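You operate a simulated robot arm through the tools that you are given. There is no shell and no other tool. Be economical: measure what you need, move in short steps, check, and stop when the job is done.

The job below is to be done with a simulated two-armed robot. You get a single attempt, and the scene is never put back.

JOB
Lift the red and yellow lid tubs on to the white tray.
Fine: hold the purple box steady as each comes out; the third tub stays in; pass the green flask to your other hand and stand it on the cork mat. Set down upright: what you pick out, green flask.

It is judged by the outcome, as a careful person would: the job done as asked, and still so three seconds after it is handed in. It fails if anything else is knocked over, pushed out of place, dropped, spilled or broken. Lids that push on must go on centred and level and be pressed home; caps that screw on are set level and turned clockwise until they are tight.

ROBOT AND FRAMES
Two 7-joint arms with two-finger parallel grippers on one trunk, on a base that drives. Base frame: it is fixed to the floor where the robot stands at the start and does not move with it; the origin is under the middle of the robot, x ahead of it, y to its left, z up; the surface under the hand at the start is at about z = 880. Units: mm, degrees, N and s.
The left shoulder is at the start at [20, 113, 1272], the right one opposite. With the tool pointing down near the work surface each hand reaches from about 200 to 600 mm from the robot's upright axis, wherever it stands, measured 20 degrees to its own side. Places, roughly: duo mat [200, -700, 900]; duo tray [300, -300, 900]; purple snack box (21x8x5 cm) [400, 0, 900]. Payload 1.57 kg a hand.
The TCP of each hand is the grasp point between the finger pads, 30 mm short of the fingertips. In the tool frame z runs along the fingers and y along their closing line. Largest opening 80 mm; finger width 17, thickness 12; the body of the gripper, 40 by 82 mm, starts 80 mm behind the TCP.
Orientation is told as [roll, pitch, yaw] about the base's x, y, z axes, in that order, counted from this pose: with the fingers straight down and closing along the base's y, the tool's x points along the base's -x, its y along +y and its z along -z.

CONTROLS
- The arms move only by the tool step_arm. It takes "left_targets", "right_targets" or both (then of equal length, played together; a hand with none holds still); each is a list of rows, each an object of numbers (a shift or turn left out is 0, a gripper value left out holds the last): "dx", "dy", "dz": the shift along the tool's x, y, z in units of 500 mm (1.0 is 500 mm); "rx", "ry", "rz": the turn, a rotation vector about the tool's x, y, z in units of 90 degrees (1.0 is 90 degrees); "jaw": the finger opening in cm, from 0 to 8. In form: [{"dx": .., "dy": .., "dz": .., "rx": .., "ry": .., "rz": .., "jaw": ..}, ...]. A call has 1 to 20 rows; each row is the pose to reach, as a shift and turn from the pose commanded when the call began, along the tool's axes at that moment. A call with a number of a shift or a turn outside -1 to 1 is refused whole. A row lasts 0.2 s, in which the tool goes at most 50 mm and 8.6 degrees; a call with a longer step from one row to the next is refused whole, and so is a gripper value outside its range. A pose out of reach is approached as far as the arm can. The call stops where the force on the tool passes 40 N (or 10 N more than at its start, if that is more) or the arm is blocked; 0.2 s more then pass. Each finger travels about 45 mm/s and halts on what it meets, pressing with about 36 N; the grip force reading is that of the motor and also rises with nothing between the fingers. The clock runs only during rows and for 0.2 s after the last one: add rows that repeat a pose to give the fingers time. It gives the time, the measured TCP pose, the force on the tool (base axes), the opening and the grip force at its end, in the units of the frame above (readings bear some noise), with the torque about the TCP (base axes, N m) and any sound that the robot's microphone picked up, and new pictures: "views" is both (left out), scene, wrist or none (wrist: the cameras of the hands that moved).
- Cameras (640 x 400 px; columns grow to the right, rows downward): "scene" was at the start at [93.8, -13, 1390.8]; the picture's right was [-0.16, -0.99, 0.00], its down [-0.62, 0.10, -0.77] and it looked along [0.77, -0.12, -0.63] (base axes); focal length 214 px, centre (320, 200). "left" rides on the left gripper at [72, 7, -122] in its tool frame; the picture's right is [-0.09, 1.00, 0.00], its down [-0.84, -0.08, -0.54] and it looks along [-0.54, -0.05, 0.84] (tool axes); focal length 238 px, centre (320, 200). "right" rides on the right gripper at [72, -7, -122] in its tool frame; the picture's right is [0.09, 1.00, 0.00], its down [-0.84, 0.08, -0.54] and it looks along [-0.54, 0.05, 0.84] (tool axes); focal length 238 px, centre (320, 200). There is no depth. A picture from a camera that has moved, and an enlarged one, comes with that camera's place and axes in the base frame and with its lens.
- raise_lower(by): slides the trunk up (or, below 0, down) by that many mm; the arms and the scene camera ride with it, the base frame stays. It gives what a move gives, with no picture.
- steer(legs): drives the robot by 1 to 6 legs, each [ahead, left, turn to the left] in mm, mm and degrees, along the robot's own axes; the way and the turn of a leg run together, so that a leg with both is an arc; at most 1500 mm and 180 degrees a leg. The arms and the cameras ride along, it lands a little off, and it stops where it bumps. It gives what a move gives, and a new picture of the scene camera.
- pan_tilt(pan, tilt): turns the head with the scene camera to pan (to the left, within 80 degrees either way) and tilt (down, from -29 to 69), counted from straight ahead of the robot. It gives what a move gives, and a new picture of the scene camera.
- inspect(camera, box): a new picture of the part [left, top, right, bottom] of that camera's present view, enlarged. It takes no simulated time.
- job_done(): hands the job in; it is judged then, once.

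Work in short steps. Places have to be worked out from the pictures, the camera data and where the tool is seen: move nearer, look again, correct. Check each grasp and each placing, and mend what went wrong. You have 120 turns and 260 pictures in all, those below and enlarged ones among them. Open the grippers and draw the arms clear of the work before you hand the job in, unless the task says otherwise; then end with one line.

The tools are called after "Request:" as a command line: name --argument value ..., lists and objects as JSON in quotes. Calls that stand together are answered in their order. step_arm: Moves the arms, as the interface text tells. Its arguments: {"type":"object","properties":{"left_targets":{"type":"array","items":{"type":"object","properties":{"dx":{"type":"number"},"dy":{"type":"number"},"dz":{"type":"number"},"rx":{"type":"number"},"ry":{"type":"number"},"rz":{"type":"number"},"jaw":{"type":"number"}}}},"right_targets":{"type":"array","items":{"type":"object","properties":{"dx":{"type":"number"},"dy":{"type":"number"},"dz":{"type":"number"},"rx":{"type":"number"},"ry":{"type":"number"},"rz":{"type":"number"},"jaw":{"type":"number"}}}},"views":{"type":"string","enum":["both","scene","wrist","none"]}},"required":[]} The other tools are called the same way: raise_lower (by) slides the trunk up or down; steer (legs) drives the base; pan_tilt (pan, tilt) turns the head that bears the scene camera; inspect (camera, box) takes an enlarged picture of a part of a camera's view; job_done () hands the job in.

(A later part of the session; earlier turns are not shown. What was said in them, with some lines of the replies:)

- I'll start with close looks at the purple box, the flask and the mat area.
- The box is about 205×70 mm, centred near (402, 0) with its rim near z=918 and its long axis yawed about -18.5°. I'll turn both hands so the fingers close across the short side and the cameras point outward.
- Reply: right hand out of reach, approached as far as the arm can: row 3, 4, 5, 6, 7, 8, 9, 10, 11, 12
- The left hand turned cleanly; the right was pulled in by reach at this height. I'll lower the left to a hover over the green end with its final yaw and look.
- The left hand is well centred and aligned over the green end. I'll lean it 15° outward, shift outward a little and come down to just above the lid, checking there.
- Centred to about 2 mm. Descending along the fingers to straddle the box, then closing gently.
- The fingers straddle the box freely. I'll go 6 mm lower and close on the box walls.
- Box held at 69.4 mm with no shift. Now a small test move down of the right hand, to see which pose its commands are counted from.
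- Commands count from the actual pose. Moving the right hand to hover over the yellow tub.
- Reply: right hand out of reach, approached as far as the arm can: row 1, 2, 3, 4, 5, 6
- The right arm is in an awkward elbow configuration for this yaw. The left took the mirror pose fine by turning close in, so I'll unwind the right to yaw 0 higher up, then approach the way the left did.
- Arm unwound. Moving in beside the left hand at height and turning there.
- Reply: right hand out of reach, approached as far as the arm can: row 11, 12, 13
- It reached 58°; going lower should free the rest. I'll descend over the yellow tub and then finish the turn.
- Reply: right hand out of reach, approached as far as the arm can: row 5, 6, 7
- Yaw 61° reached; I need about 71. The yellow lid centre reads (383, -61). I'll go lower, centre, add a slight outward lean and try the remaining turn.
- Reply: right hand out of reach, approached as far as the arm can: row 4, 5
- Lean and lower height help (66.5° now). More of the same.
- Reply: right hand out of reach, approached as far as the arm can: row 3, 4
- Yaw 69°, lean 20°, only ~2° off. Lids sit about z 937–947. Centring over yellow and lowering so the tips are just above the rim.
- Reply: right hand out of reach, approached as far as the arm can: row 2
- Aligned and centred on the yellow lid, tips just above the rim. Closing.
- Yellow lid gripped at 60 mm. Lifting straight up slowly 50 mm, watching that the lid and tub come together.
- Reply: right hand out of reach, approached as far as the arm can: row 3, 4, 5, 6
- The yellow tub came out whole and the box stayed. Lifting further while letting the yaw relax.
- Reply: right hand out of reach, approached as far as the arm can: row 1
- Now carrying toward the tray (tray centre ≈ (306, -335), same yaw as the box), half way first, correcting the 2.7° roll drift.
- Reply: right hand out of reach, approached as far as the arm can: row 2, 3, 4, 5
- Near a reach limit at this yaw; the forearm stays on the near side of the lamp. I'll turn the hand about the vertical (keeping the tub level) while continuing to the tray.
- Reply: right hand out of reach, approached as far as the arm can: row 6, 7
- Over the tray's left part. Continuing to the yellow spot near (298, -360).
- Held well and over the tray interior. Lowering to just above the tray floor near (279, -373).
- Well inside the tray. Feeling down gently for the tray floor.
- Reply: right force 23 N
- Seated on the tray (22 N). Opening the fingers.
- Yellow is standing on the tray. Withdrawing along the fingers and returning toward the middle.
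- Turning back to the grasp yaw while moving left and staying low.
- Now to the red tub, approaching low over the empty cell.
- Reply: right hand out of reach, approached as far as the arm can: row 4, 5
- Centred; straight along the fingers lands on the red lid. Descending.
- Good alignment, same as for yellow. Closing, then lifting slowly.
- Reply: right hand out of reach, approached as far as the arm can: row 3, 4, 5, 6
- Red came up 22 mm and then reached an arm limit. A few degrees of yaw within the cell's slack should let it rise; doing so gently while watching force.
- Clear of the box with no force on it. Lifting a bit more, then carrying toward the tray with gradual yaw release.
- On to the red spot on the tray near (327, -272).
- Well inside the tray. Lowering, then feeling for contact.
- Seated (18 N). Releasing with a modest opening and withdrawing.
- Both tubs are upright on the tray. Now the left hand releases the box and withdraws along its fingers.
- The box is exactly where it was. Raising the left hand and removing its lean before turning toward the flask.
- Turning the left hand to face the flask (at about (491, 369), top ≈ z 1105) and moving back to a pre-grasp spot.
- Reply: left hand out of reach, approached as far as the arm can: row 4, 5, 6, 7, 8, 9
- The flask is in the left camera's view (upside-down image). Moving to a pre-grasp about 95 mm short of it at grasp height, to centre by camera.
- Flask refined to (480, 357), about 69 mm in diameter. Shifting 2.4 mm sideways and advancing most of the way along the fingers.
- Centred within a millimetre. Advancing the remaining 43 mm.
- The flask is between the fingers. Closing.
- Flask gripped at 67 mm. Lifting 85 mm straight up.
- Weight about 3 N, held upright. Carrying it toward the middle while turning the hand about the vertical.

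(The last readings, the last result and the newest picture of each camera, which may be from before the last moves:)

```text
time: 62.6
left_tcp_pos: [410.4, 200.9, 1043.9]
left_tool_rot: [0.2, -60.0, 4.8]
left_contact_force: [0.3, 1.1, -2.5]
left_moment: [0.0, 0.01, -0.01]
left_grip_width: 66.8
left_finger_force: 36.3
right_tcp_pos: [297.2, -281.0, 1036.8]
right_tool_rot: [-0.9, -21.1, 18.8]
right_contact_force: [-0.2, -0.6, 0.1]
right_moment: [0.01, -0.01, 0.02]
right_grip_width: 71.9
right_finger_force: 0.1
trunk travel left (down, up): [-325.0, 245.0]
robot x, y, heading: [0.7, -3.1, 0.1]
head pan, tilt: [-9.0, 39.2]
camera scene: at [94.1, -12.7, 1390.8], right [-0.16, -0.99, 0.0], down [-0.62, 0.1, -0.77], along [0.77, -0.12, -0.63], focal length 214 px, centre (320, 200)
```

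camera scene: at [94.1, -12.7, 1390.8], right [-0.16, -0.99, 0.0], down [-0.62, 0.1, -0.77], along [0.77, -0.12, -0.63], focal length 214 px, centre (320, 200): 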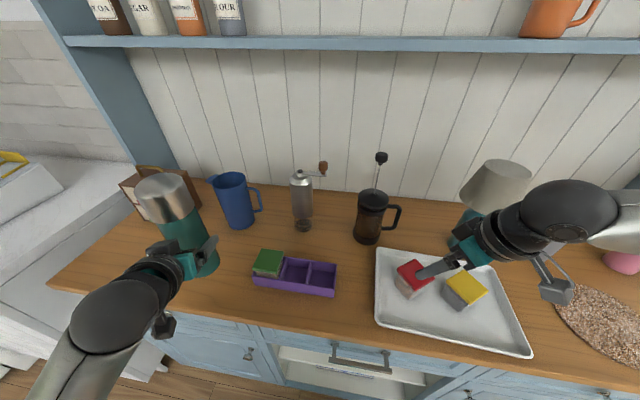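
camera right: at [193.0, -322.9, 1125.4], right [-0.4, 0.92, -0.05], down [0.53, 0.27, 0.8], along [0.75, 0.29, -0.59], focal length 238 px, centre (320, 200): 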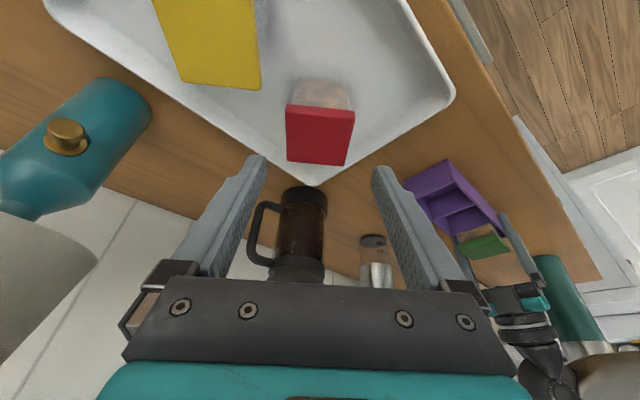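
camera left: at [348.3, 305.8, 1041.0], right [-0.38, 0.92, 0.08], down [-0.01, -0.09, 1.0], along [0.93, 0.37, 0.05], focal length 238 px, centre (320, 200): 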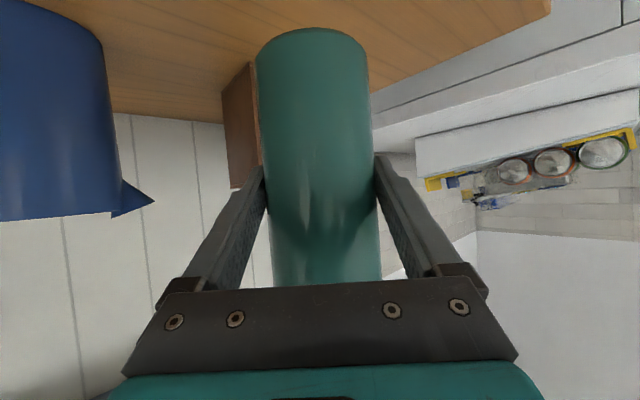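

Continuing across to about (410, -40), slightly higher over the box.

Request:
step_arm --left_targets '[{"dx": -0.012, "dy": -0.06, "dz": -0.025, "rx": 0.03, "rz": 0.018}, {"dx": -0.018, "dy": -0.14, "dz": -0.045, "rx": 0.06, "rz": 0.036}, {"dx": -0.015, "dy": -0.22, "dz": -0.046, "rx": 0.1, "rz": 0.056}, {"dx": -0.012, "dy": -0.3, "dz": -0.047, "rx": 0.13, "rz": 0.074}, {"dx": -0.009, "dy": -0.39, "dz": -0.048, "rx": 0.16, "rz": 0.092}, {"dx": -0.006, "dy": -0.478, "dz": -0.05, "rx": 0.192, "rz": 0.111}, {"dx": -0.006, "dy": -0.478, "dz": -0.05, "rx": 0.192, "rz": 0.111}]' --views "scene"

```text
time: 64.2
left_tcp_pos: [409.7, -38.3, 1058.3]
left_tool_rot: [0.1, -60.0, -15.2]
left_contact_force: [0.3, -0.9, -2.3]
left_moment: [-0.02, 0.0, 0.02]
left_grip_width: 66.5
left_finger_force: 36.2
right_tcp_pos: [297.1, -282.5, 1036.4]
right_tool_rot: [-0.8, -21.0, 18.8]
right_contact_force: [0.3, -0.1, 1.2]
right_moment: [0.03, 0.01, 0.02]
right_grip_width: 72.1
right_finger_force: 0.0
trunk travel left (down, up): [-325.0, 245.0]
robot x, y, heading: [1.0, -1.1, -0.0]
head pan, tilt: [-9.0, 39.2]
camera scene: at [94.0, -12.7, 1390.8], right [-0.16, -0.99, 0.0], down [-0.62, 0.1, -0.77], along [0.77, -0.12, -0.63], focal length 214 px, centre (320, 200)
```

scene: 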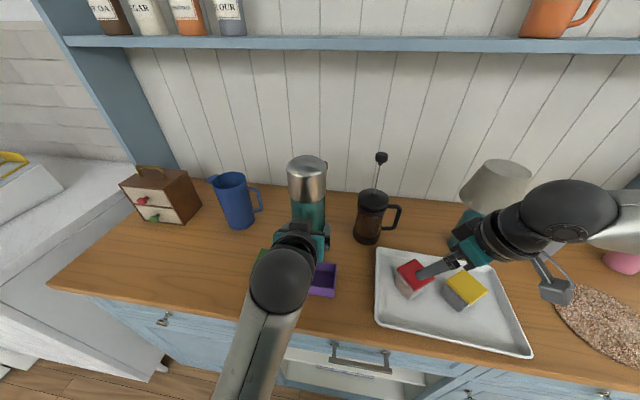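

The flask is at (410, -38), bottom ≈ 979, top ≈ 1204. Bringing the right hand up, vertical and open, beside it.

Request:
step_arm --right_targets '[{"dx": -0.058, "dy": 0.026, "dz": -0.041, "ry": 0.033, "jaw": 8}, {"dx": -0.117, "dy": 0.052, "dz": -0.083, "ry": 0.066}, {"dx": -0.176, "dy": 0.078, "dz": -0.124, "ry": 0.1}, {"dx": -0.234, "dy": 0.104, "dz": -0.166, "ry": 0.133}, {"dx": -0.293, "dy": 0.13, "dz": -0.207, "ry": 0.166}, {"dx": -0.351, "dy": 0.156, "dz": -0.249, "ry": 0.2}, {"dx": -0.41, "dy": 0.182, "dz": -0.29, "ry": 0.233}, {"dx": -0.41, "dy": 0.182, "dz": -0.29, "ry": 0.233}]' --views "both"

```text
time: 66.0
left_tcp_pos: [409.0, -38.6, 1058.4]
left_tool_rot: [0.1, -60.0, -15.2]
left_contact_force: [-0.5, -0.2, -2.6]
left_moment: [0.0, 0.01, 0.0]
left_grip_width: 66.6
left_finger_force: 35.4
right_tcp_pos: [398.4, -149.3, 1244.3]
right_tool_rot: [-0.9, 0.0, 18.5]
right_contact_force: [0.4, -0.9, 0.0]
right_moment: [-0.03, -0.01, -0.03]
right_grip_width: 79.8
right_finger_force: 0.0
trunk travel left (down, up): [-325.0, 245.0]
robot x, y, heading: [-2.3, 0.6, 0.2]
head pan, tilt: [-9.0, 39.2]
camera scene: at [93.9, -13.5, 1390.8], right [-0.16, -0.99, 0.0], down [-0.62, 0.1, -0.77], along [0.77, -0.12, -0.63], focal length 214 px, centre (320, 200)
camera right: at [331.6, -178.2, 1366.1], right [-0.4, 0.92, -0.01], down [0.77, 0.34, 0.54], along [0.5, 0.21, -0.84], focal length 238 px, centre (320, 200)
```

scene: 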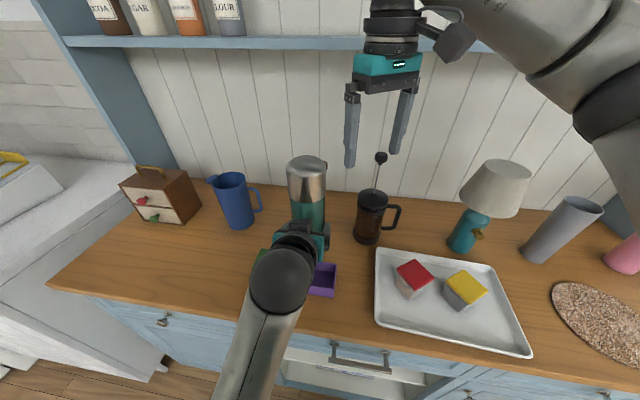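
right: 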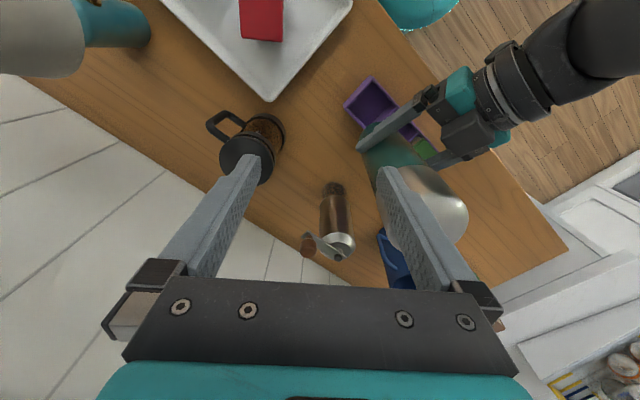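

Both hands well placed. Raising the right a bit and moving it above the flask cap.

Request:
step_arm --right_targets '[{"dz": -0.04, "rx": -0.01}, {"dx": -0.03, "dy": 0.065, "dz": -0.04, "rx": -0.01}, {"dx": -0.06, "dy": 0.13, "dz": -0.04, "rx": -0.01}, {"dx": -0.087, "dy": 0.196, "dz": -0.04, "rx": -0.01}, {"dx": -0.087, "dy": 0.196, "dz": -0.04, "rx": -0.01}]' --views "both"

```text
time: 67.2
left_tcp_pos: [409.3, -38.0, 1058.2]
left_tool_rot: [0.1, -60.0, -15.3]
left_contact_force: [-0.9, -0.5, -3.4]
left_moment: [0.01, 0.04, 0.02]
left_grip_width: 66.6
left_finger_force: 36.1
right_tcp_pos: [410.8, -42.1, 1262.5]
right_tool_rot: [0.2, 0.0, 18.4]
right_contact_force: [0.1, -0.2, -0.3]
right_moment: [0.03, 0.01, 0.02]
right_grip_width: 80.1
right_finger_force: 0.1
trunk travel left (down, up): [-325.0, 245.0]
robot x, y, heading: [-0.2, -1.8, 0.1]
head pan, tilt: [-9.0, 39.2]
camera scene: at [93.9, -13.6, 1390.8], right [-0.16, -0.99, 0.0], down [-0.62, 0.1, -0.77], along [0.77, -0.12, -0.63], focal length 214 px, centre (320, 200)
camera right: at [343.4, -70.6, 1384.5], right [-0.4, 0.92, 0.0], down [0.77, 0.34, 0.54], along [0.5, 0.22, -0.84], focal length 238 px, centre (320, 200)
```

scene: 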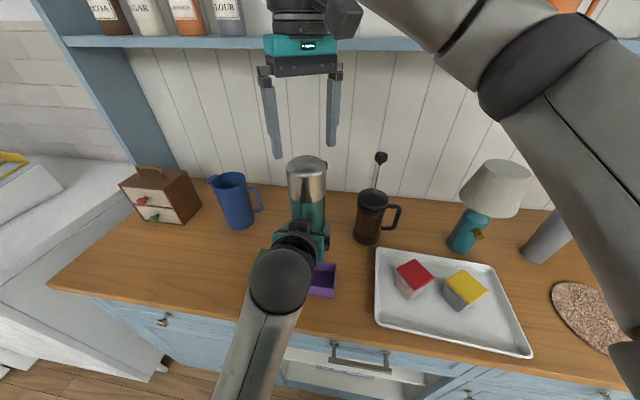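
right: 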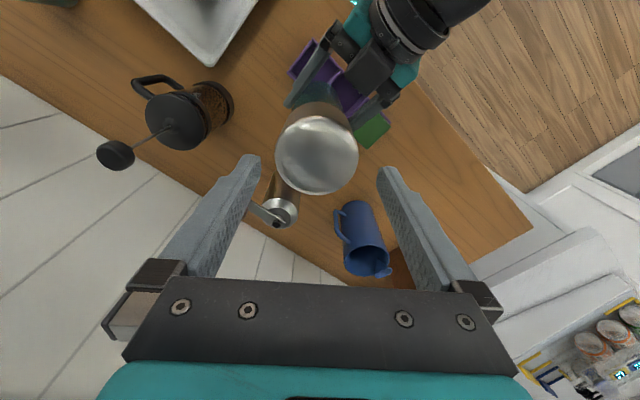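

Cap is nicely under the right hand, 3 mm sideways. Descending half-way and checking.

Request:
step_arm --right_targets '[{"dy": -0.006}, {"dy": -0.006, "dz": 0.04}, {"dy": -0.006, "dz": 0.08}, {"dy": -0.006, "dz": 0.11}, {"dy": -0.006, "dz": 0.11}]' --views "wrist"

```text
time: 68.4
left_tcp_pos: [410.2, -37.9, 1057.9]
left_tool_rot: [0.0, -60.0, -15.2]
left_contact_force: [0.3, -0.7, -3.5]
left_moment: [0.01, 0.02, 0.0]
left_grip_width: 66.5
left_finger_force: 35.8
right_tcp_pos: [410.5, -46.7, 1207.8]
right_tool_rot: [0.1, -0.2, 18.5]
right_contact_force: [0.4, -0.8, 0.0]
right_moment: [0.01, -0.04, 0.01]
right_grip_width: 79.8
right_finger_force: 0.0
trunk travel left (down, up): [-325.0, 245.0]
robot x, y, heading: [2.0, -0.9, -0.1]
head pan, tilt: [-9.0, 39.2]
camera right: at [343.3, -76.2, 1329.4], right [-0.4, 0.92, 0.0], down [0.77, 0.34, 0.54], along [0.5, 0.22, -0.84], focal length 238 px, centre (320, 200)
```

right: 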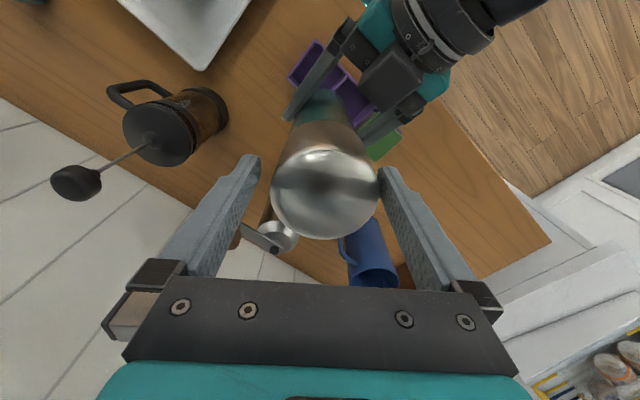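

Adjusting 2 mm and descending to grip depth.

Request:
step_arm --right_targets '[{"dx": -0.006, "dy": 0.004}, {"dx": -0.006, "dy": 0.004, "dz": 0.04}, {"dx": -0.006, "dy": 0.004, "dz": 0.088}, {"dx": -0.006, "dy": 0.004, "dz": 0.088}]' --views "both"

```text
time: 69.4
left_tcp_pos: [408.7, -37.9, 1057.7]
left_tool_rot: [0.1, -60.0, -15.2]
left_contact_force: [0.8, 0.0, -3.8]
left_moment: [-0.02, 0.04, -0.02]
left_grip_width: 66.7
left_finger_force: 36.3
right_tcp_pos: [412.2, -42.1, 1162.9]
right_tool_rot: [0.1, 0.0, 18.5]
right_contact_force: [-0.8, 0.3, -0.6]
right_moment: [0.02, -0.01, 0.03]
right_grip_width: 79.6
right_finger_force: 0.0
trunk travel left (down, up): [-325.0, 245.0]
robot x, y, heading: [-0.0, 1.4, 0.1]
head pan, tilt: [-9.0, 39.2]
camera scene: at [94.0, -13.1, 1390.8], right [-0.16, -0.99, 0.0], down [-0.62, 0.1, -0.77], along [0.77, -0.12, -0.63], focal length 214 px, centre (320, 200)
camera right: at [345.9, -72.6, 1285.7], right [-0.4, 0.92, 0.0], down [0.77, 0.34, 0.54], along [0.5, 0.22, -0.84], focal length 238 px, centre (320, 200)
```

scene: 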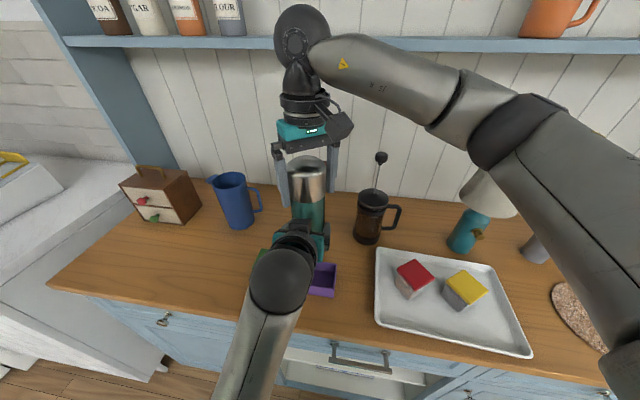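
right: 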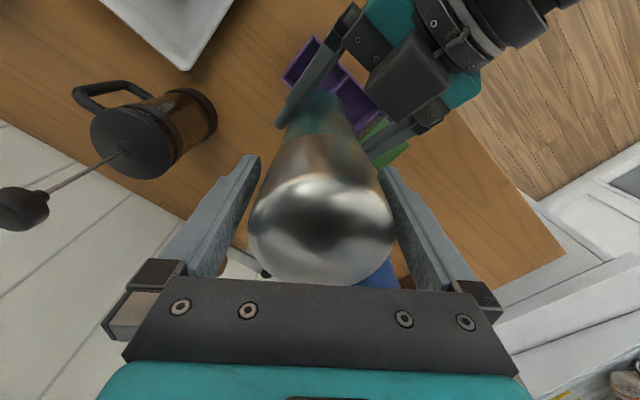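

Both sides have clearance; tips reach below the cap onto the body. Closing the right hand.

Request:
step_arm --right_targets '[{"jaw": 7.4}, {"jaw": 7.0}, {"jaw": 6.6}, {"jaw": 6.2}, {"jaw": 5.8}, {"jaw": 5.8}, {"jaw": 5.8}]' --views "wrist"

```text
time: 71.0
left_tcp_pos: [408.8, -38.0, 1058.1]
left_tool_rot: [0.1, -59.9, -15.4]
left_contact_force: [2.3, -8.6, -2.9]
left_moment: [1.16, 0.09, -0.35]
left_grip_width: 66.7
left_finger_force: 36.2
right_tcp_pos: [412.3, -42.4, 1164.9]
right_tool_rot: [0.3, 0.0, 18.5]
right_contact_force: [-2.9, 7.7, -0.1]
right_moment: [-0.32, 0.22, 0.35]
right_grip_width: 69.1
right_finger_force: 36.1
trunk travel left (down, up): [-325.0, 245.0]
robot x, y, heading: [5.2, 0.3, 0.1]
head pan, tilt: [-9.0, 39.2]
camera right: at [345.8, -72.4, 1285.9], right [-0.4, 0.91, 0.0], down [0.77, 0.34, 0.54], along [0.5, 0.22, -0.84], focal length 238 px, centre (320, 200)
```

right: 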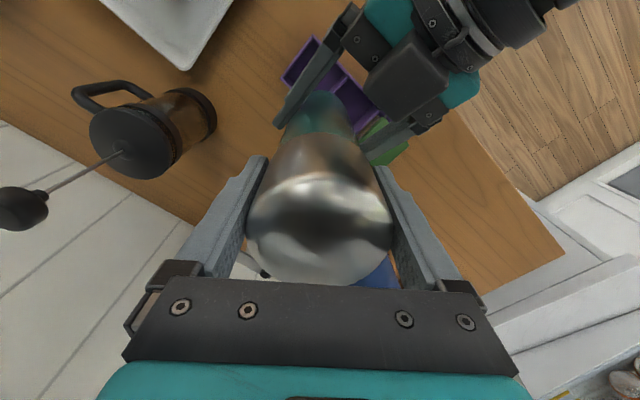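

Right hand holds the cap at 69 mm. Opening the left hand and drawing it back along its fingers.

Request:
step_arm --left_targets '[{"jaw": 7.0}, {"jaw": 7.5}, {"jaw": 8}, {"jaw": 8}, {"jaw": 8}, {"dz": -0.04}, {"dz": -0.1}, {"dz": -0.17}, {"dz": -0.24}, {"dz": -0.24}]' --views "both"

```text
time: 73.4
left_tcp_pos: [356.8, -15.0, 1083.0]
left_tool_rot: [16.7, -57.3, -27.6]
left_contact_force: [-0.3, -0.4, -0.4]
left_moment: [0.0, 0.0, 0.01]
left_grip_width: 79.8
left_finger_force: 0.1
left hand out of reach, approached as far as the arm can: row 8, 9, 10
right_tcp_pos: [413.3, -42.3, 1163.7]
right_tool_rot: [0.0, -0.1, 18.5]
right_contact_force: [0.5, 1.0, 0.2]
right_moment: [0.02, -0.02, -0.02]
right_grip_width: 69.3
right_finger_force: 36.1
trunk travel left (down, up): [-325.0, 245.0]
robot x, y, heading: [-1.2, 0.1, -0.1]
head pan, tilt: [-9.0, 39.2]
stopped in row 10 (left hand): the arm was blocked; the commanded pose is now the measured one
camera scene: at [94.1, -13.0, 1390.8], right [-0.16, -0.99, 0.0], down [-0.62, 0.1, -0.77], along [0.77, -0.12, -0.63], focal length 214 px, centre (320, 200)
camera left: at [221.0, 24.0, 1087.4], right [0.27, 0.93, 0.23], down [-0.08, -0.22, 0.97], along [0.96, -0.28, 0.01], focal length 238 px, centre (320, 200)
```

scene: 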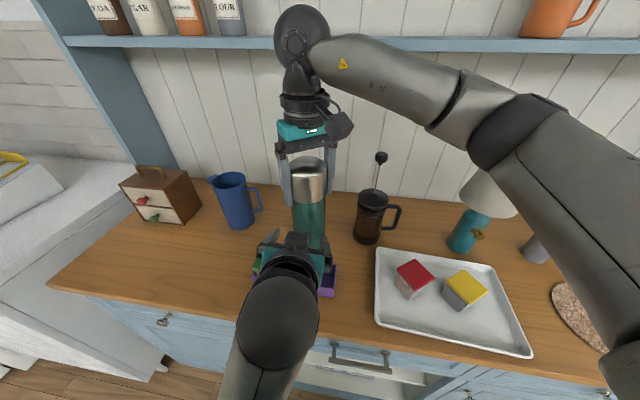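
left: 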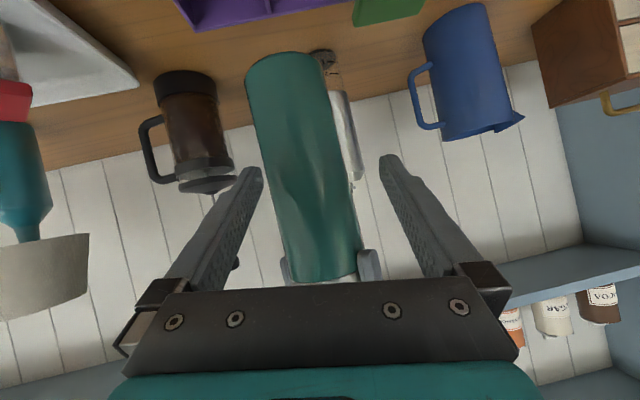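

The flask is held solely by the right; the left got blocked near its own trunk while backing out. I'll move the flask 50 mm forward, away from the left fingers.

Request:
step_arm --right_targets '[{"dx": -0.03, "dy": -0.01}, {"dx": -0.06, "dy": -0.02}, {"dx": -0.095, "dy": -0.032}, {"dx": -0.095, "dy": -0.032}]' --views "scene"

```text
time: 74.4
left_tcp_pos: [356.8, -15.4, 1085.0]
left_tool_rot: [16.6, -57.4, -27.5]
left_contact_force: [0.4, -0.6, -0.6]
left_moment: [0.0, -0.01, 0.01]
left_grip_width: 80.1
left_finger_force: 0.0
right_tcp_pos: [463.1, -43.9, 1163.4]
right_tool_rot: [0.0, 0.0, 18.5]
right_contact_force: [-0.7, 0.7, -0.3]
right_moment: [0.01, 0.06, -0.05]
right_grip_width: 69.3
right_finger_force: 36.1
trunk travel left (down, up): [-325.0, 245.0]
robot x, y, heading: [-4.1, 1.1, 0.0]
head pan, tilt: [-9.0, 39.2]
camera scene: at [93.9, -13.2, 1390.8], right [-0.16, -0.99, 0.0], down [-0.62, 0.1, -0.77], along [0.77, -0.12, -0.63], focal length 214 px, centre (320, 200)
```

scene: 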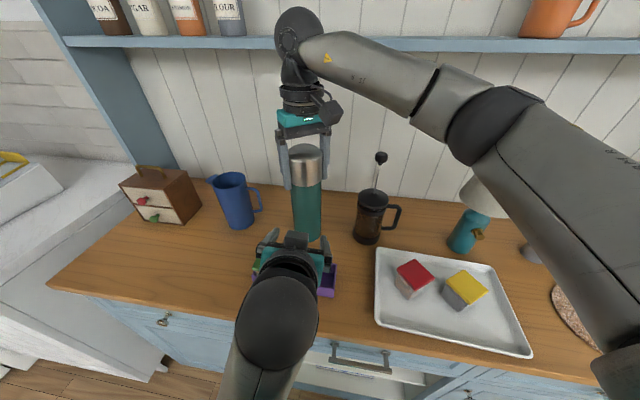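

Clear now. Moving the left hand away to its own side.

Request:
step_arm --left_targets '[{"dx": 0.02, "dy": 0.077, "dz": -0.009}, {"dx": 0.04, "dy": 0.154, "dz": -0.019}, {"dx": 0.06, "dy": 0.231, "dz": -0.028}, {"dx": 0.08, "dy": 0.308, "dz": -0.038}, {"dx": 0.1, "dy": 0.385, "dz": -0.047}, {"dx": 0.1, "dy": 0.385, "dz": -0.047}]' --views "scene"

```text
time: 75.8
left_tcp_pos: [399.7, 193.4, 1059.7]
left_tool_rot: [16.4, -57.5, -27.4]
left_contact_force: [0.2, -0.3, 0.2]
left_moment: [-0.03, -0.01, -0.04]
left_grip_width: 79.9
left_finger_force: 0.0
left hand out of reach, approached as far as the arm can: row 1, 2, 3, 4, 5, 6
right_tcp_pos: [462.7, -44.2, 1164.5]
right_tool_rot: [0.1, -0.1, 18.4]
right_contact_force: [-0.5, 0.3, -0.5]
right_moment: [-0.03, 0.01, 0.03]
right_grip_width: 69.4
right_finger_force: 36.0
trunk travel left (down, up): [-325.0, 245.0]
robot x, y, heading: [-1.0, -1.2, -0.1]
head pan, tilt: [-9.0, 39.2]
camera scene: at [94.3, -13.6, 1390.8], right [-0.16, -0.99, 0.0], down [-0.62, 0.1, -0.77], along [0.77, -0.12, -0.63], focal length 214 px, centre (320, 200)
```

scene: 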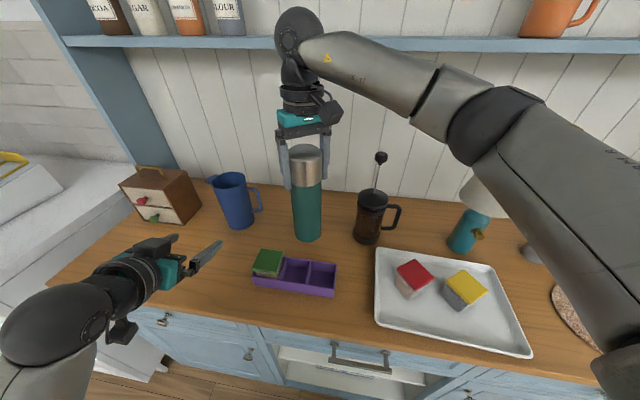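

Left hand is clear. Raising it so it passes over everything when I drive.

Request:
step_arm --left_targets '[{"dx": -0.05, "dy": 0.009, "dz": -0.031}, {"dx": -0.1, "dy": 0.018, "dz": -0.062}, {"dx": -0.15, "dy": 0.027, "dz": -0.093}, {"dx": -0.2, "dy": 0.036, "dz": -0.124}, {"dx": -0.2, "dy": 0.036, "dz": -0.124}]' --views "none"

Request:
steer --legs '[[-250, 0, 0]]'

```text
time: 77.0
left_tcp_pos: [422.3, 196.7, 1182.3]
left_tool_rot: [16.1, -57.5, -27.3]
left_contact_force: [0.5, 0.8, -0.5]
left_moment: [0.01, 0.01, 0.04]
left_grip_width: 79.8
left_finger_force: 0.0
left hand out of reach, approached as far as the arm can: row 1, 2, 3, 4, 5
right_tcp_pos: [462.4, -42.9, 1164.8]
right_tool_rot: [0.1, 0.0, 18.4]
right_contact_force: [-0.5, -0.1, 0.0]
right_moment: [-0.01, 0.02, -0.01]
right_grip_width: 69.6
right_finger_force: 35.8
trunk travel left (down, up): [-325.0, 245.0]
robot x, y, heading: [-0.0, -0.1, 0.2]
head pan, tilt: [-9.0, 39.2]
```

```text
time: 78.8
left_tcp_pos: [171.6, 196.8, 1181.6]
left_tool_rot: [16.4, -57.6, -27.4]
left_contact_force: [0.2, 0.4, -0.5]
left_moment: [-0.03, 0.0, -0.02]
left_grip_width: 80.1
left_finger_force: 0.0
right_tcp_pos: [212.6, -43.5, 1164.0]
right_tool_rot: [0.1, 0.0, 18.4]
right_contact_force: [-0.9, 0.0, 0.3]
right_moment: [0.03, 0.04, -0.02]
right_grip_width: 69.3
right_finger_force: 35.7
trunk travel left (down, up): [-325.0, 245.0]
robot x, y, heading: [-246.7, -2.6, 0.1]
head pan, tilt: [-9.0, 39.2]
camera scene: at [-156.8, -13.0, 1390.9], right [-0.16, -0.99, 0.0], down [-0.62, 0.1, -0.78], along [0.77, -0.12, -0.63], focal length 214 px, centre (320, 200)
```

scene: 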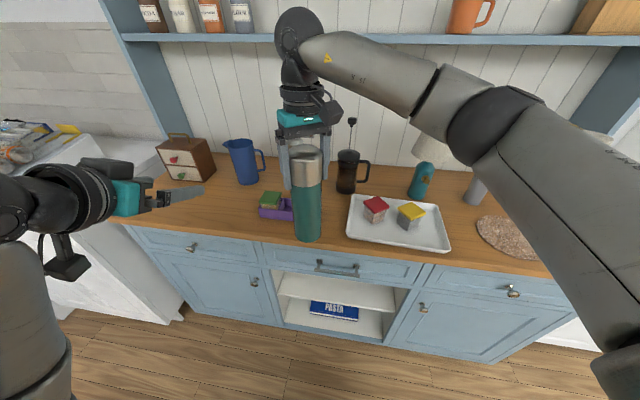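

All clear. Turning to face the counter squarely, then sliding right along it.

Request:
steer --legs '[[0, 0, -18.7], [0, -280, 0]]'

Request:
pan_tilt --pan -25 --tilt 39

```text
time: 81.8
left_tcp_pos: [125.5, -206.1, 1181.1]
left_tool_rot: [16.3, -57.5, -45.7]
left_contact_force: [0.0, -0.1, 0.2]
left_moment: [-0.03, 0.0, 0.02]
left_grip_width: 80.0
left_finger_force: 0.1
right_tcp_pos: [88.4, -447.1, 1164.0]
right_tool_rot: [0.1, 0.0, 0.0]
right_contact_force: [-0.1, -0.5, 0.3]
right_moment: [0.03, 0.01, -0.02]
right_grip_width: 69.5
right_finger_force: 35.8
trunk travel left (down, up): [-325.0, 245.0]
robot x, y, heading: [-335.4, -259.3, -18.7]
head pan, tilt: [-9.0, 39.2]
camera scene: at [-251.5, -302.5, 1390.8], right [-0.46, -0.89, 0.0], down [-0.56, 0.29, -0.77], along [0.69, -0.35, -0.63], focal length 214 px, centre (320, 200)
```

scene: 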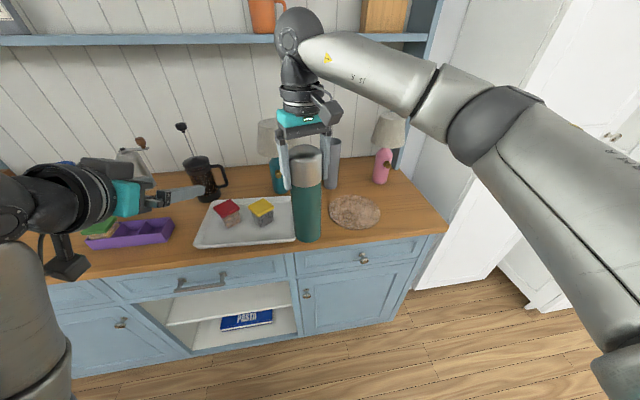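

```text
time: 82.6
left_tcp_pos: [126.4, -205.3, 1180.4]
left_tool_rot: [16.2, -57.5, -45.6]
left_contact_force: [-0.3, -0.8, -0.7]
left_moment: [0.01, -0.01, 0.02]
left_grip_width: 80.1
left_finger_force: 0.0
right_tcp_pos: [89.5, -445.2, 1163.2]
right_tool_rot: [0.2, 0.1, 0.1]
right_contact_force: [-0.1, 0.1, -0.5]
right_moment: [0.0, 0.01, -0.02]
right_grip_width: 69.5
right_finger_force: 36.0
trunk travel left (down, up): [-325.0, 245.0]
robot x, y, heading: [-337.1, -262.0, -18.2]
head pan, tilt: [-25.0, 39.0]
camera scene: at [-264.9, -321.3, 1391.1], right [-0.69, -0.73, 0.0], down [-0.46, 0.43, -0.78], along [0.57, -0.53, -0.63], focal length 214 px, centre (320, 200)
```

scene: 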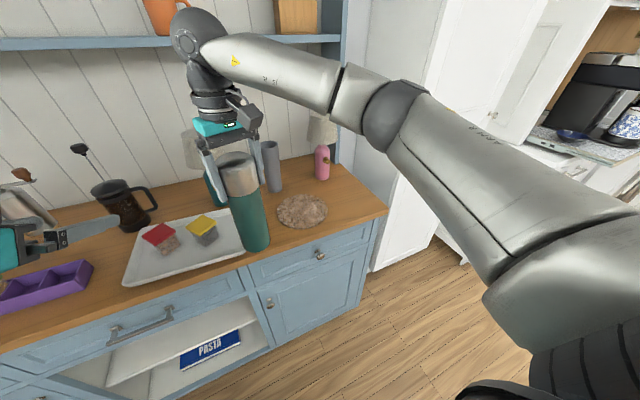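

The mat is at about (197, -668). With the robot backed off, I retract the flask to the right spot relative to the robot before driving in.

Request:
step_arm --right_targets '[{"dx": 0.049, "dy": -0.056}, {"dx": 0.098, "dy": -0.112}, {"dx": 0.146, "dy": -0.169}, {"dx": 0.195, "dy": -0.225}, {"dx": 0.244, "dy": -0.281}, {"dx": 0.244, "dy": -0.281}]' --views "scene"

```text
time: 84.0
left_tcp_pos: [126.4, -205.0, 1181.4]
left_tool_rot: [16.2, -57.6, -45.5]
left_contact_force: [0.7, -0.4, 0.1]
left_moment: [0.04, 0.0, -0.06]
left_grip_width: 79.7
left_finger_force: 0.1
right_tcp_pos: [-32.7, -587.4, 1162.7]
right_tool_rot: [0.0, 0.0, 0.2]
right_contact_force: [-0.1, -0.3, -1.4]
right_moment: [0.0, 0.0, -0.02]
right_grip_width: 69.3
right_finger_force: 36.4
trunk travel left (down, up): [-325.0, 245.0]
robot x, y, heading: [-337.0, -260.7, -18.2]
head pan, tilt: [-25.0, 39.0]
camera scene: at [-264.6, -321.0, 1391.1], right [-0.69, -0.73, 0.0], down [-0.46, 0.43, -0.78], along [0.57, -0.53, -0.63], focal length 214 px, centre (320, 200)
```

scene: 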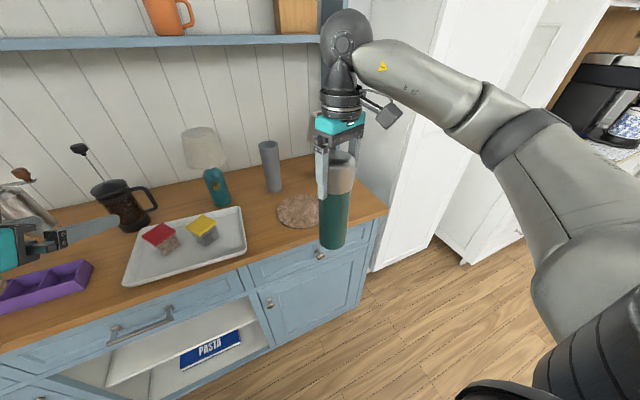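

Clear ahead: the flask will arrive over the mat. Driving forward 240 mm.

Request:
steer --legs '[[240, 0, 0]]'

Request:
inspect --camera "right" --box '[0, 0, 640, 400]'

```text
time: 85.7
left_tcp_pos: [353.6, -281.9, 1181.4]
left_tool_rot: [16.1, -57.5, -45.7]
left_contact_force: [0.2, -0.2, 0.0]
left_moment: [0.0, -0.04, 0.02]
left_grip_width: 80.0
left_finger_force: 0.0
right_tcp_pos: [194.6, -663.9, 1162.5]
right_tool_rot: [0.1, 0.0, 0.0]
right_contact_force: [-0.6, -0.2, -0.3]
right_moment: [-0.02, 0.03, 0.02]
right_grip_width: 69.1
right_finger_force: 36.2
trunk travel left (down, up): [-325.0, 245.0]
robot x, y, heading: [-110.6, -332.4, -18.3]
head pan, tilt: [-25.0, 39.0]
camera scene: at [-38.2, -397.0, 1391.0], right [-0.69, -0.73, 0.0], down [-0.46, 0.43, -0.78], along [0.56, -0.53, -0.63], focal length 214 px, centre (320, 200)
```

scene: 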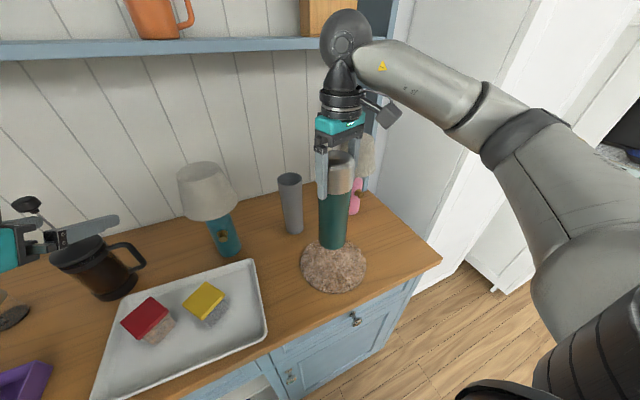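

```text
1.00 times, centred on (320, 200) of right (not enlarged: the box is as wide or as high as the picture)
camera zoom: at [121.8, -670.7, 1284.7], right [-0.09, 1.0, 0.0], down [0.84, 0.08, 0.54], along [0.54, 0.05, -0.84], focal length 238 px, centre (320, 200)
```

zoom: 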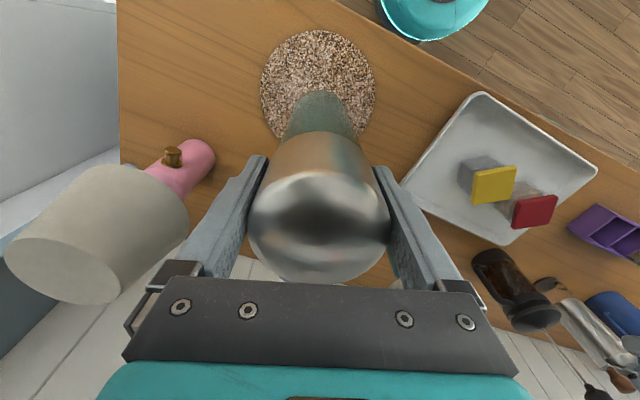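

The mat centre measures about (173, -664) with 176 mm diameter. Shifting 20 mm back and lowering to just above it.

Request:
step_arm --right_targets '[{"dx": 0.04}, {"dx": 0.04, "dz": 0.06}, {"dx": 0.04, "dz": 0.12}, {"dx": 0.04, "dz": 0.165}, {"dx": 0.04, "dz": 0.165}]' --views "both"

```text
time: 86.9
left_tcp_pos: [351.7, -280.2, 1181.2]
left_tool_rot: [16.2, -57.5, -45.8]
left_contact_force: [0.6, -1.2, 0.6]
left_moment: [0.0, -0.02, -0.01]
left_grip_width: 79.9
left_finger_force: 0.0
right_tcp_pos: [173.2, -662.7, 1080.9]
right_tool_rot: [0.1, 0.1, 0.0]
right_contact_force: [0.7, 0.3, -0.6]
right_moment: [-0.02, 0.01, 0.0]
right_grip_width: 69.4
right_finger_force: 35.7
trunk travel left (down, up): [-325.0, 245.0]
robot x, y, heading: [-111.5, -333.7, -18.7]
head pan, tilt: [-25.0, 39.0]
camera scene: at [-39.0, -396.7, 1391.1], right [-0.69, -0.73, 0.0], down [-0.46, 0.43, -0.78], along [0.56, -0.53, -0.63], focal length 214 px, centre (320, 200)
camera right: at [101.4, -670.2, 1202.6], right [-0.09, 1.0, 0.0], down [0.84, 0.08, 0.54], along [0.54, 0.05, -0.84], focal length 238 px, centre (320, 200)
```

scene: 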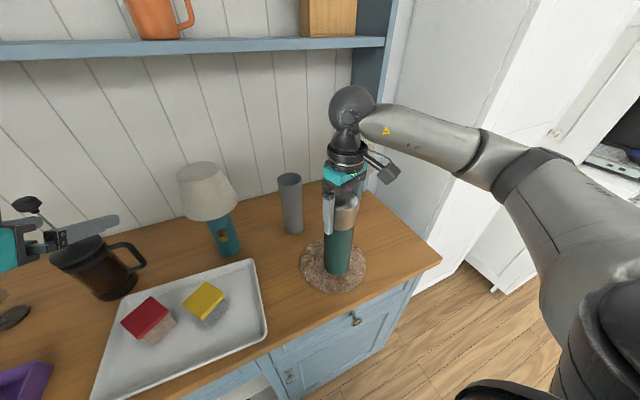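
right: 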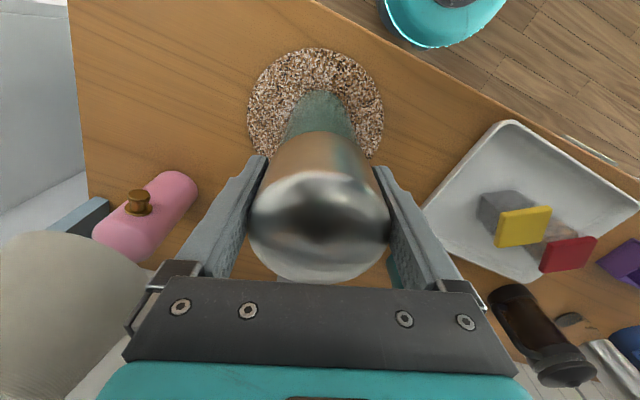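

Centred over the mat. Feeling down gently.

Request:
step_arm --right_targets '[{"dz": 0.006}, {"dz": 0.011}, {"dz": 0.015}, {"dz": 0.019}]' --views "none"

```text
time: 87.9
left_tcp_pos: [352.0, -280.8, 1181.9]
left_tool_rot: [16.3, -57.6, -45.8]
left_contact_force: [0.2, 1.0, 0.0]
left_moment: [0.04, -0.02, 0.0]
left_grip_width: 80.2
left_finger_force: 0.0
right_tcp_pos: [173.6, -661.9, 1074.0]
right_tool_rot: [0.0, -0.4, 0.0]
right_contact_force: [-1.9, -1.0, 24.4]
right_moment: [-0.45, 0.08, 0.13]
right_grip_width: 69.3
right_finger_force: 36.1
trunk travel left (down, up): [-325.0, 245.0]
robot x, y, heading: [-103.0, -334.0, -18.4]
head pan, tilt: [-25.0, 39.0]
```

Seated on the mat (24 N). Easing off, opening and checking before rising.

Request:
step_arm --right_targets '[{"dz": -0.003}, {"dz": -0.003, "jaw": 7.2}, {"dz": -0.003, "jaw": 7.6}, {"dz": -0.003, "jaw": 8}, {"dz": -0.003, "jaw": 8}, {"dz": -0.003, "jaw": 8}]' --views "both"

```text
time: 89.3
left_tcp_pos: [353.2, -280.6, 1182.3]
left_tool_rot: [16.3, -57.6, -45.8]
left_contact_force: [0.3, 0.7, -0.2]
left_moment: [-0.02, 0.01, 0.01]
left_grip_width: 80.1
left_finger_force: 0.1
right_tcp_pos: [171.9, -663.1, 1072.8]
right_tool_rot: [0.2, 0.1, 0.0]
right_contact_force: [0.4, 0.0, 0.0]
right_moment: [-0.02, 0.02, 0.0]
right_grip_width: 80.0
right_finger_force: 0.1
trunk travel left (down, up): [-325.0, 245.0]
robot x, y, heading: [-110.5, -336.2, -19.0]
head pan, tilt: [-25.0, 39.0]
camera scene: at [-39.2, -396.6, 1391.1], right [-0.69, -0.73, 0.0], down [-0.46, 0.43, -0.78], along [0.56, -0.53, -0.63], focal length 214 px, centre (320, 200)
camera right: at [100.9, -670.3, 1194.2], right [-0.09, 1.0, 0.0], down [0.84, 0.08, 0.54], along [0.54, 0.05, -0.84], focal length 238 px, centre (320, 200)
```

scene: 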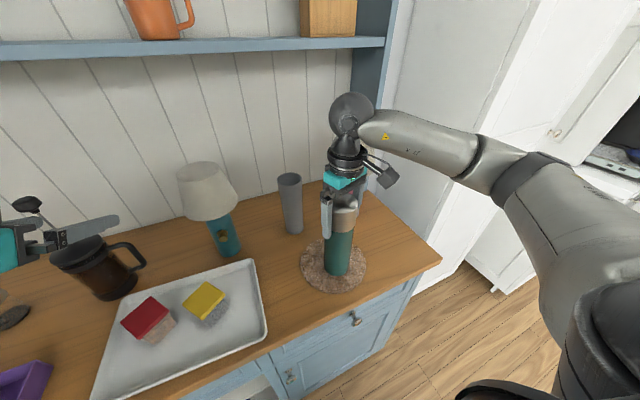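
right: 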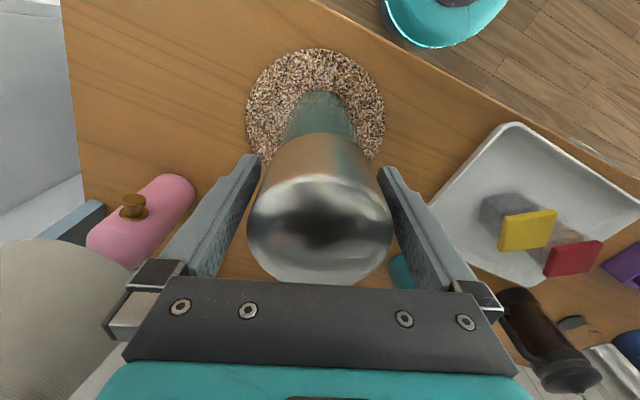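

Flask stands free between the open fingers. Rising straight up.

Request:
step_arm --right_targets '[{"dz": -0.04}, {"dz": -0.09}, {"dz": -0.15}, {"dz": -0.21}, {"dz": -0.27}, {"dz": -0.27}]' --views "both"

```text
time: 90.7
left_tcp_pos: [352.8, -281.0, 1181.2]
left_tool_rot: [16.2, -57.5, -45.8]
left_contact_force: [0.2, 0.5, 0.2]
left_moment: [-0.03, -0.02, -0.01]
left_grip_width: 80.0
left_finger_force: 0.1
right_tcp_pos: [174.2, -662.5, 1207.1]
right_tool_rot: [0.2, 0.0, 0.0]
right_contact_force: [-0.4, -0.9, -0.1]
right_moment: [0.02, 0.01, -0.01]
right_grip_width: 79.8
right_finger_force: 0.0
trunk travel left (down, up): [-325.0, 245.0]
robot x, y, heading: [-109.7, -337.5, -18.6]
head pan, tilt: [-25.0, 39.0]
camera scene: at [-39.1, -396.7, 1391.1], right [-0.69, -0.73, 0.0], down [-0.46, 0.43, -0.78], along [0.56, -0.53, -0.63], focal length 214 px, centre (320, 200)
camera right: at [101.7, -670.4, 1329.6], right [-0.09, 1.0, 0.0], down [0.84, 0.08, 0.54], along [0.54, 0.05, -0.84], focal length 238 px, centre (320, 200)
```

scene: 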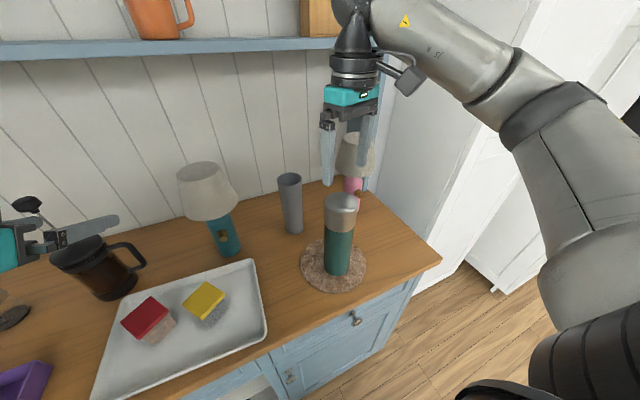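
right: 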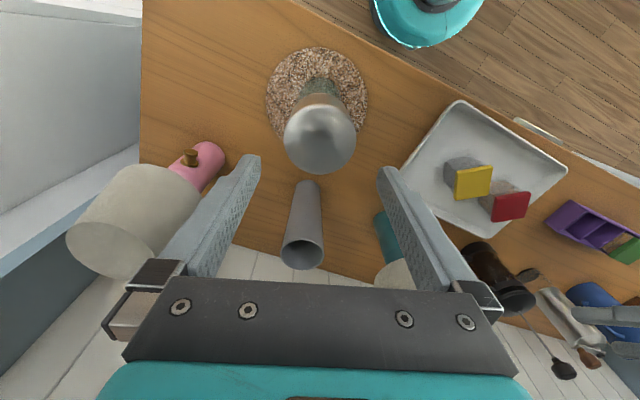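

The flask stands upright on the mat and both arms are above the work. I'll back the robot off 250 mm to clear everything and look over the whole scene.

Request:
steer --legs '[[-260, 0, 0]]'

Request:
pan_tilt --pan 5 --tilt 36

```text
time: 92.6
left_tcp_pos: [108.5, -201.6, 1182.2]
left_tool_rot: [16.3, -57.6, -45.9]
left_contact_force: [-0.8, -0.2, -0.2]
left_moment: [0.01, -0.03, -0.01]
left_grip_width: 79.9
left_finger_force: 0.0
right_tcp_pos: [-72.3, -582.3, 1208.6]
right_tool_rot: [0.1, 0.0, -0.3]
right_contact_force: [0.4, 0.1, -0.5]
right_moment: [0.01, 0.02, 0.01]
right_grip_width: 80.0
right_finger_force: 0.1
trunk travel left (down, up): [-325.0, 245.0]
robot x, y, heading: [-356.5, -253.8, -18.6]
head pan, tilt: [-25.0, 39.0]
camera scene: at [-283.6, -314.8, 1391.2], right [-0.69, -0.72, 0.0], down [-0.45, 0.43, -0.78], along [0.56, -0.54, -0.63], focal length 214 px, centre (320, 200)
```

scene: 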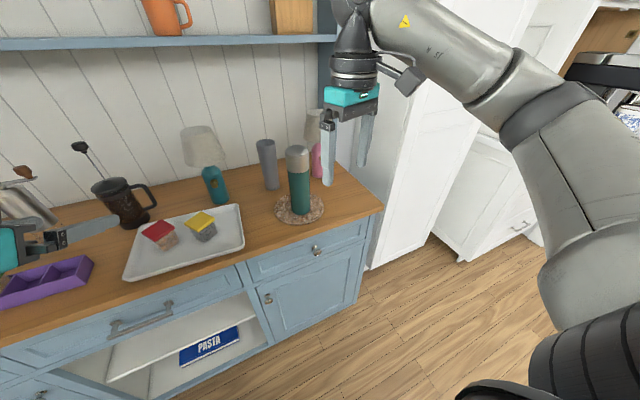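

```text
time: 93.5
left_tcp_pos: [108.2, -202.0, 1182.3]
left_tool_rot: [16.1, -57.5, -46.0]
left_contact_force: [0.5, 0.6, -0.1]
left_moment: [-0.02, -0.01, -0.02]
left_grip_width: 80.1
left_finger_force: 0.0
right_tcp_pos: [-70.2, -581.1, 1207.8]
right_tool_rot: [0.1, -0.1, -0.2]
right_contact_force: [-0.7, -0.4, -0.4]
right_moment: [0.01, -0.03, -0.02]
right_grip_width: 80.2
right_finger_force: 0.0
trunk travel left (down, up): [-325.0, 245.0]
robot x, y, heading: [-354.3, -251.4, -18.6]
head pan, tilt: [5.0, 36.0]
camera scene: at [-259.8, -276.7, 1395.6], right [-0.24, -0.97, 0.0], down [-0.57, 0.14, -0.81], along [0.79, -0.19, -0.59], focal length 214 px, centre (320, 200)
```

scene: 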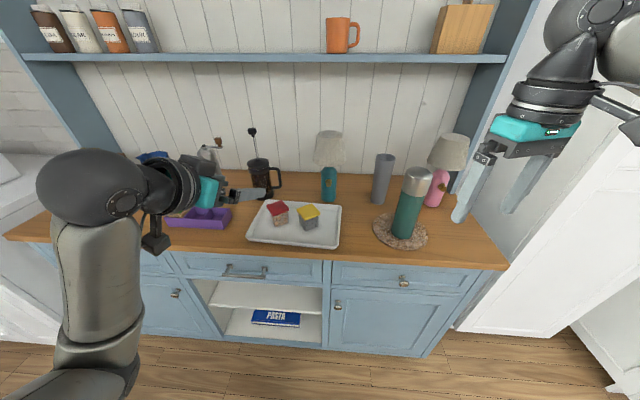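

Everything seems in place; one close look at the tray, flask and mat.

Request:
inspect --camera "scene" --box '[160, 150, 460, 270]'

```text
2.13 times, centred on (310, 210) of scene
camera zoom: at [-259.8, -276.7, 1395.6], right [-0.24, -0.97, 0.0], down [-0.57, 0.14, -0.81], along [0.79, -0.19, -0.59], focal length 458 px, centre (341, 179)
```

zoom: 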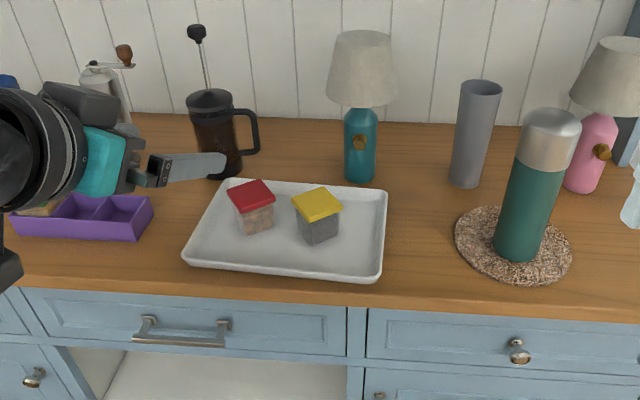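

Both tubs are upright on the tray, the green tub is still in the box, and the flask stands on the cork mat. The grippers are open and the arms are clear, so I'm handing in.

Request:
job_done

```text
The job is handed in.
```

The job is done and handed in: the red and yellow tubs stand upright on the white tray, and the green tub is still in the purple box, which the left hand held steady for both lifts. The green flask went from the left hand to the right and stands upright on the cork mat.
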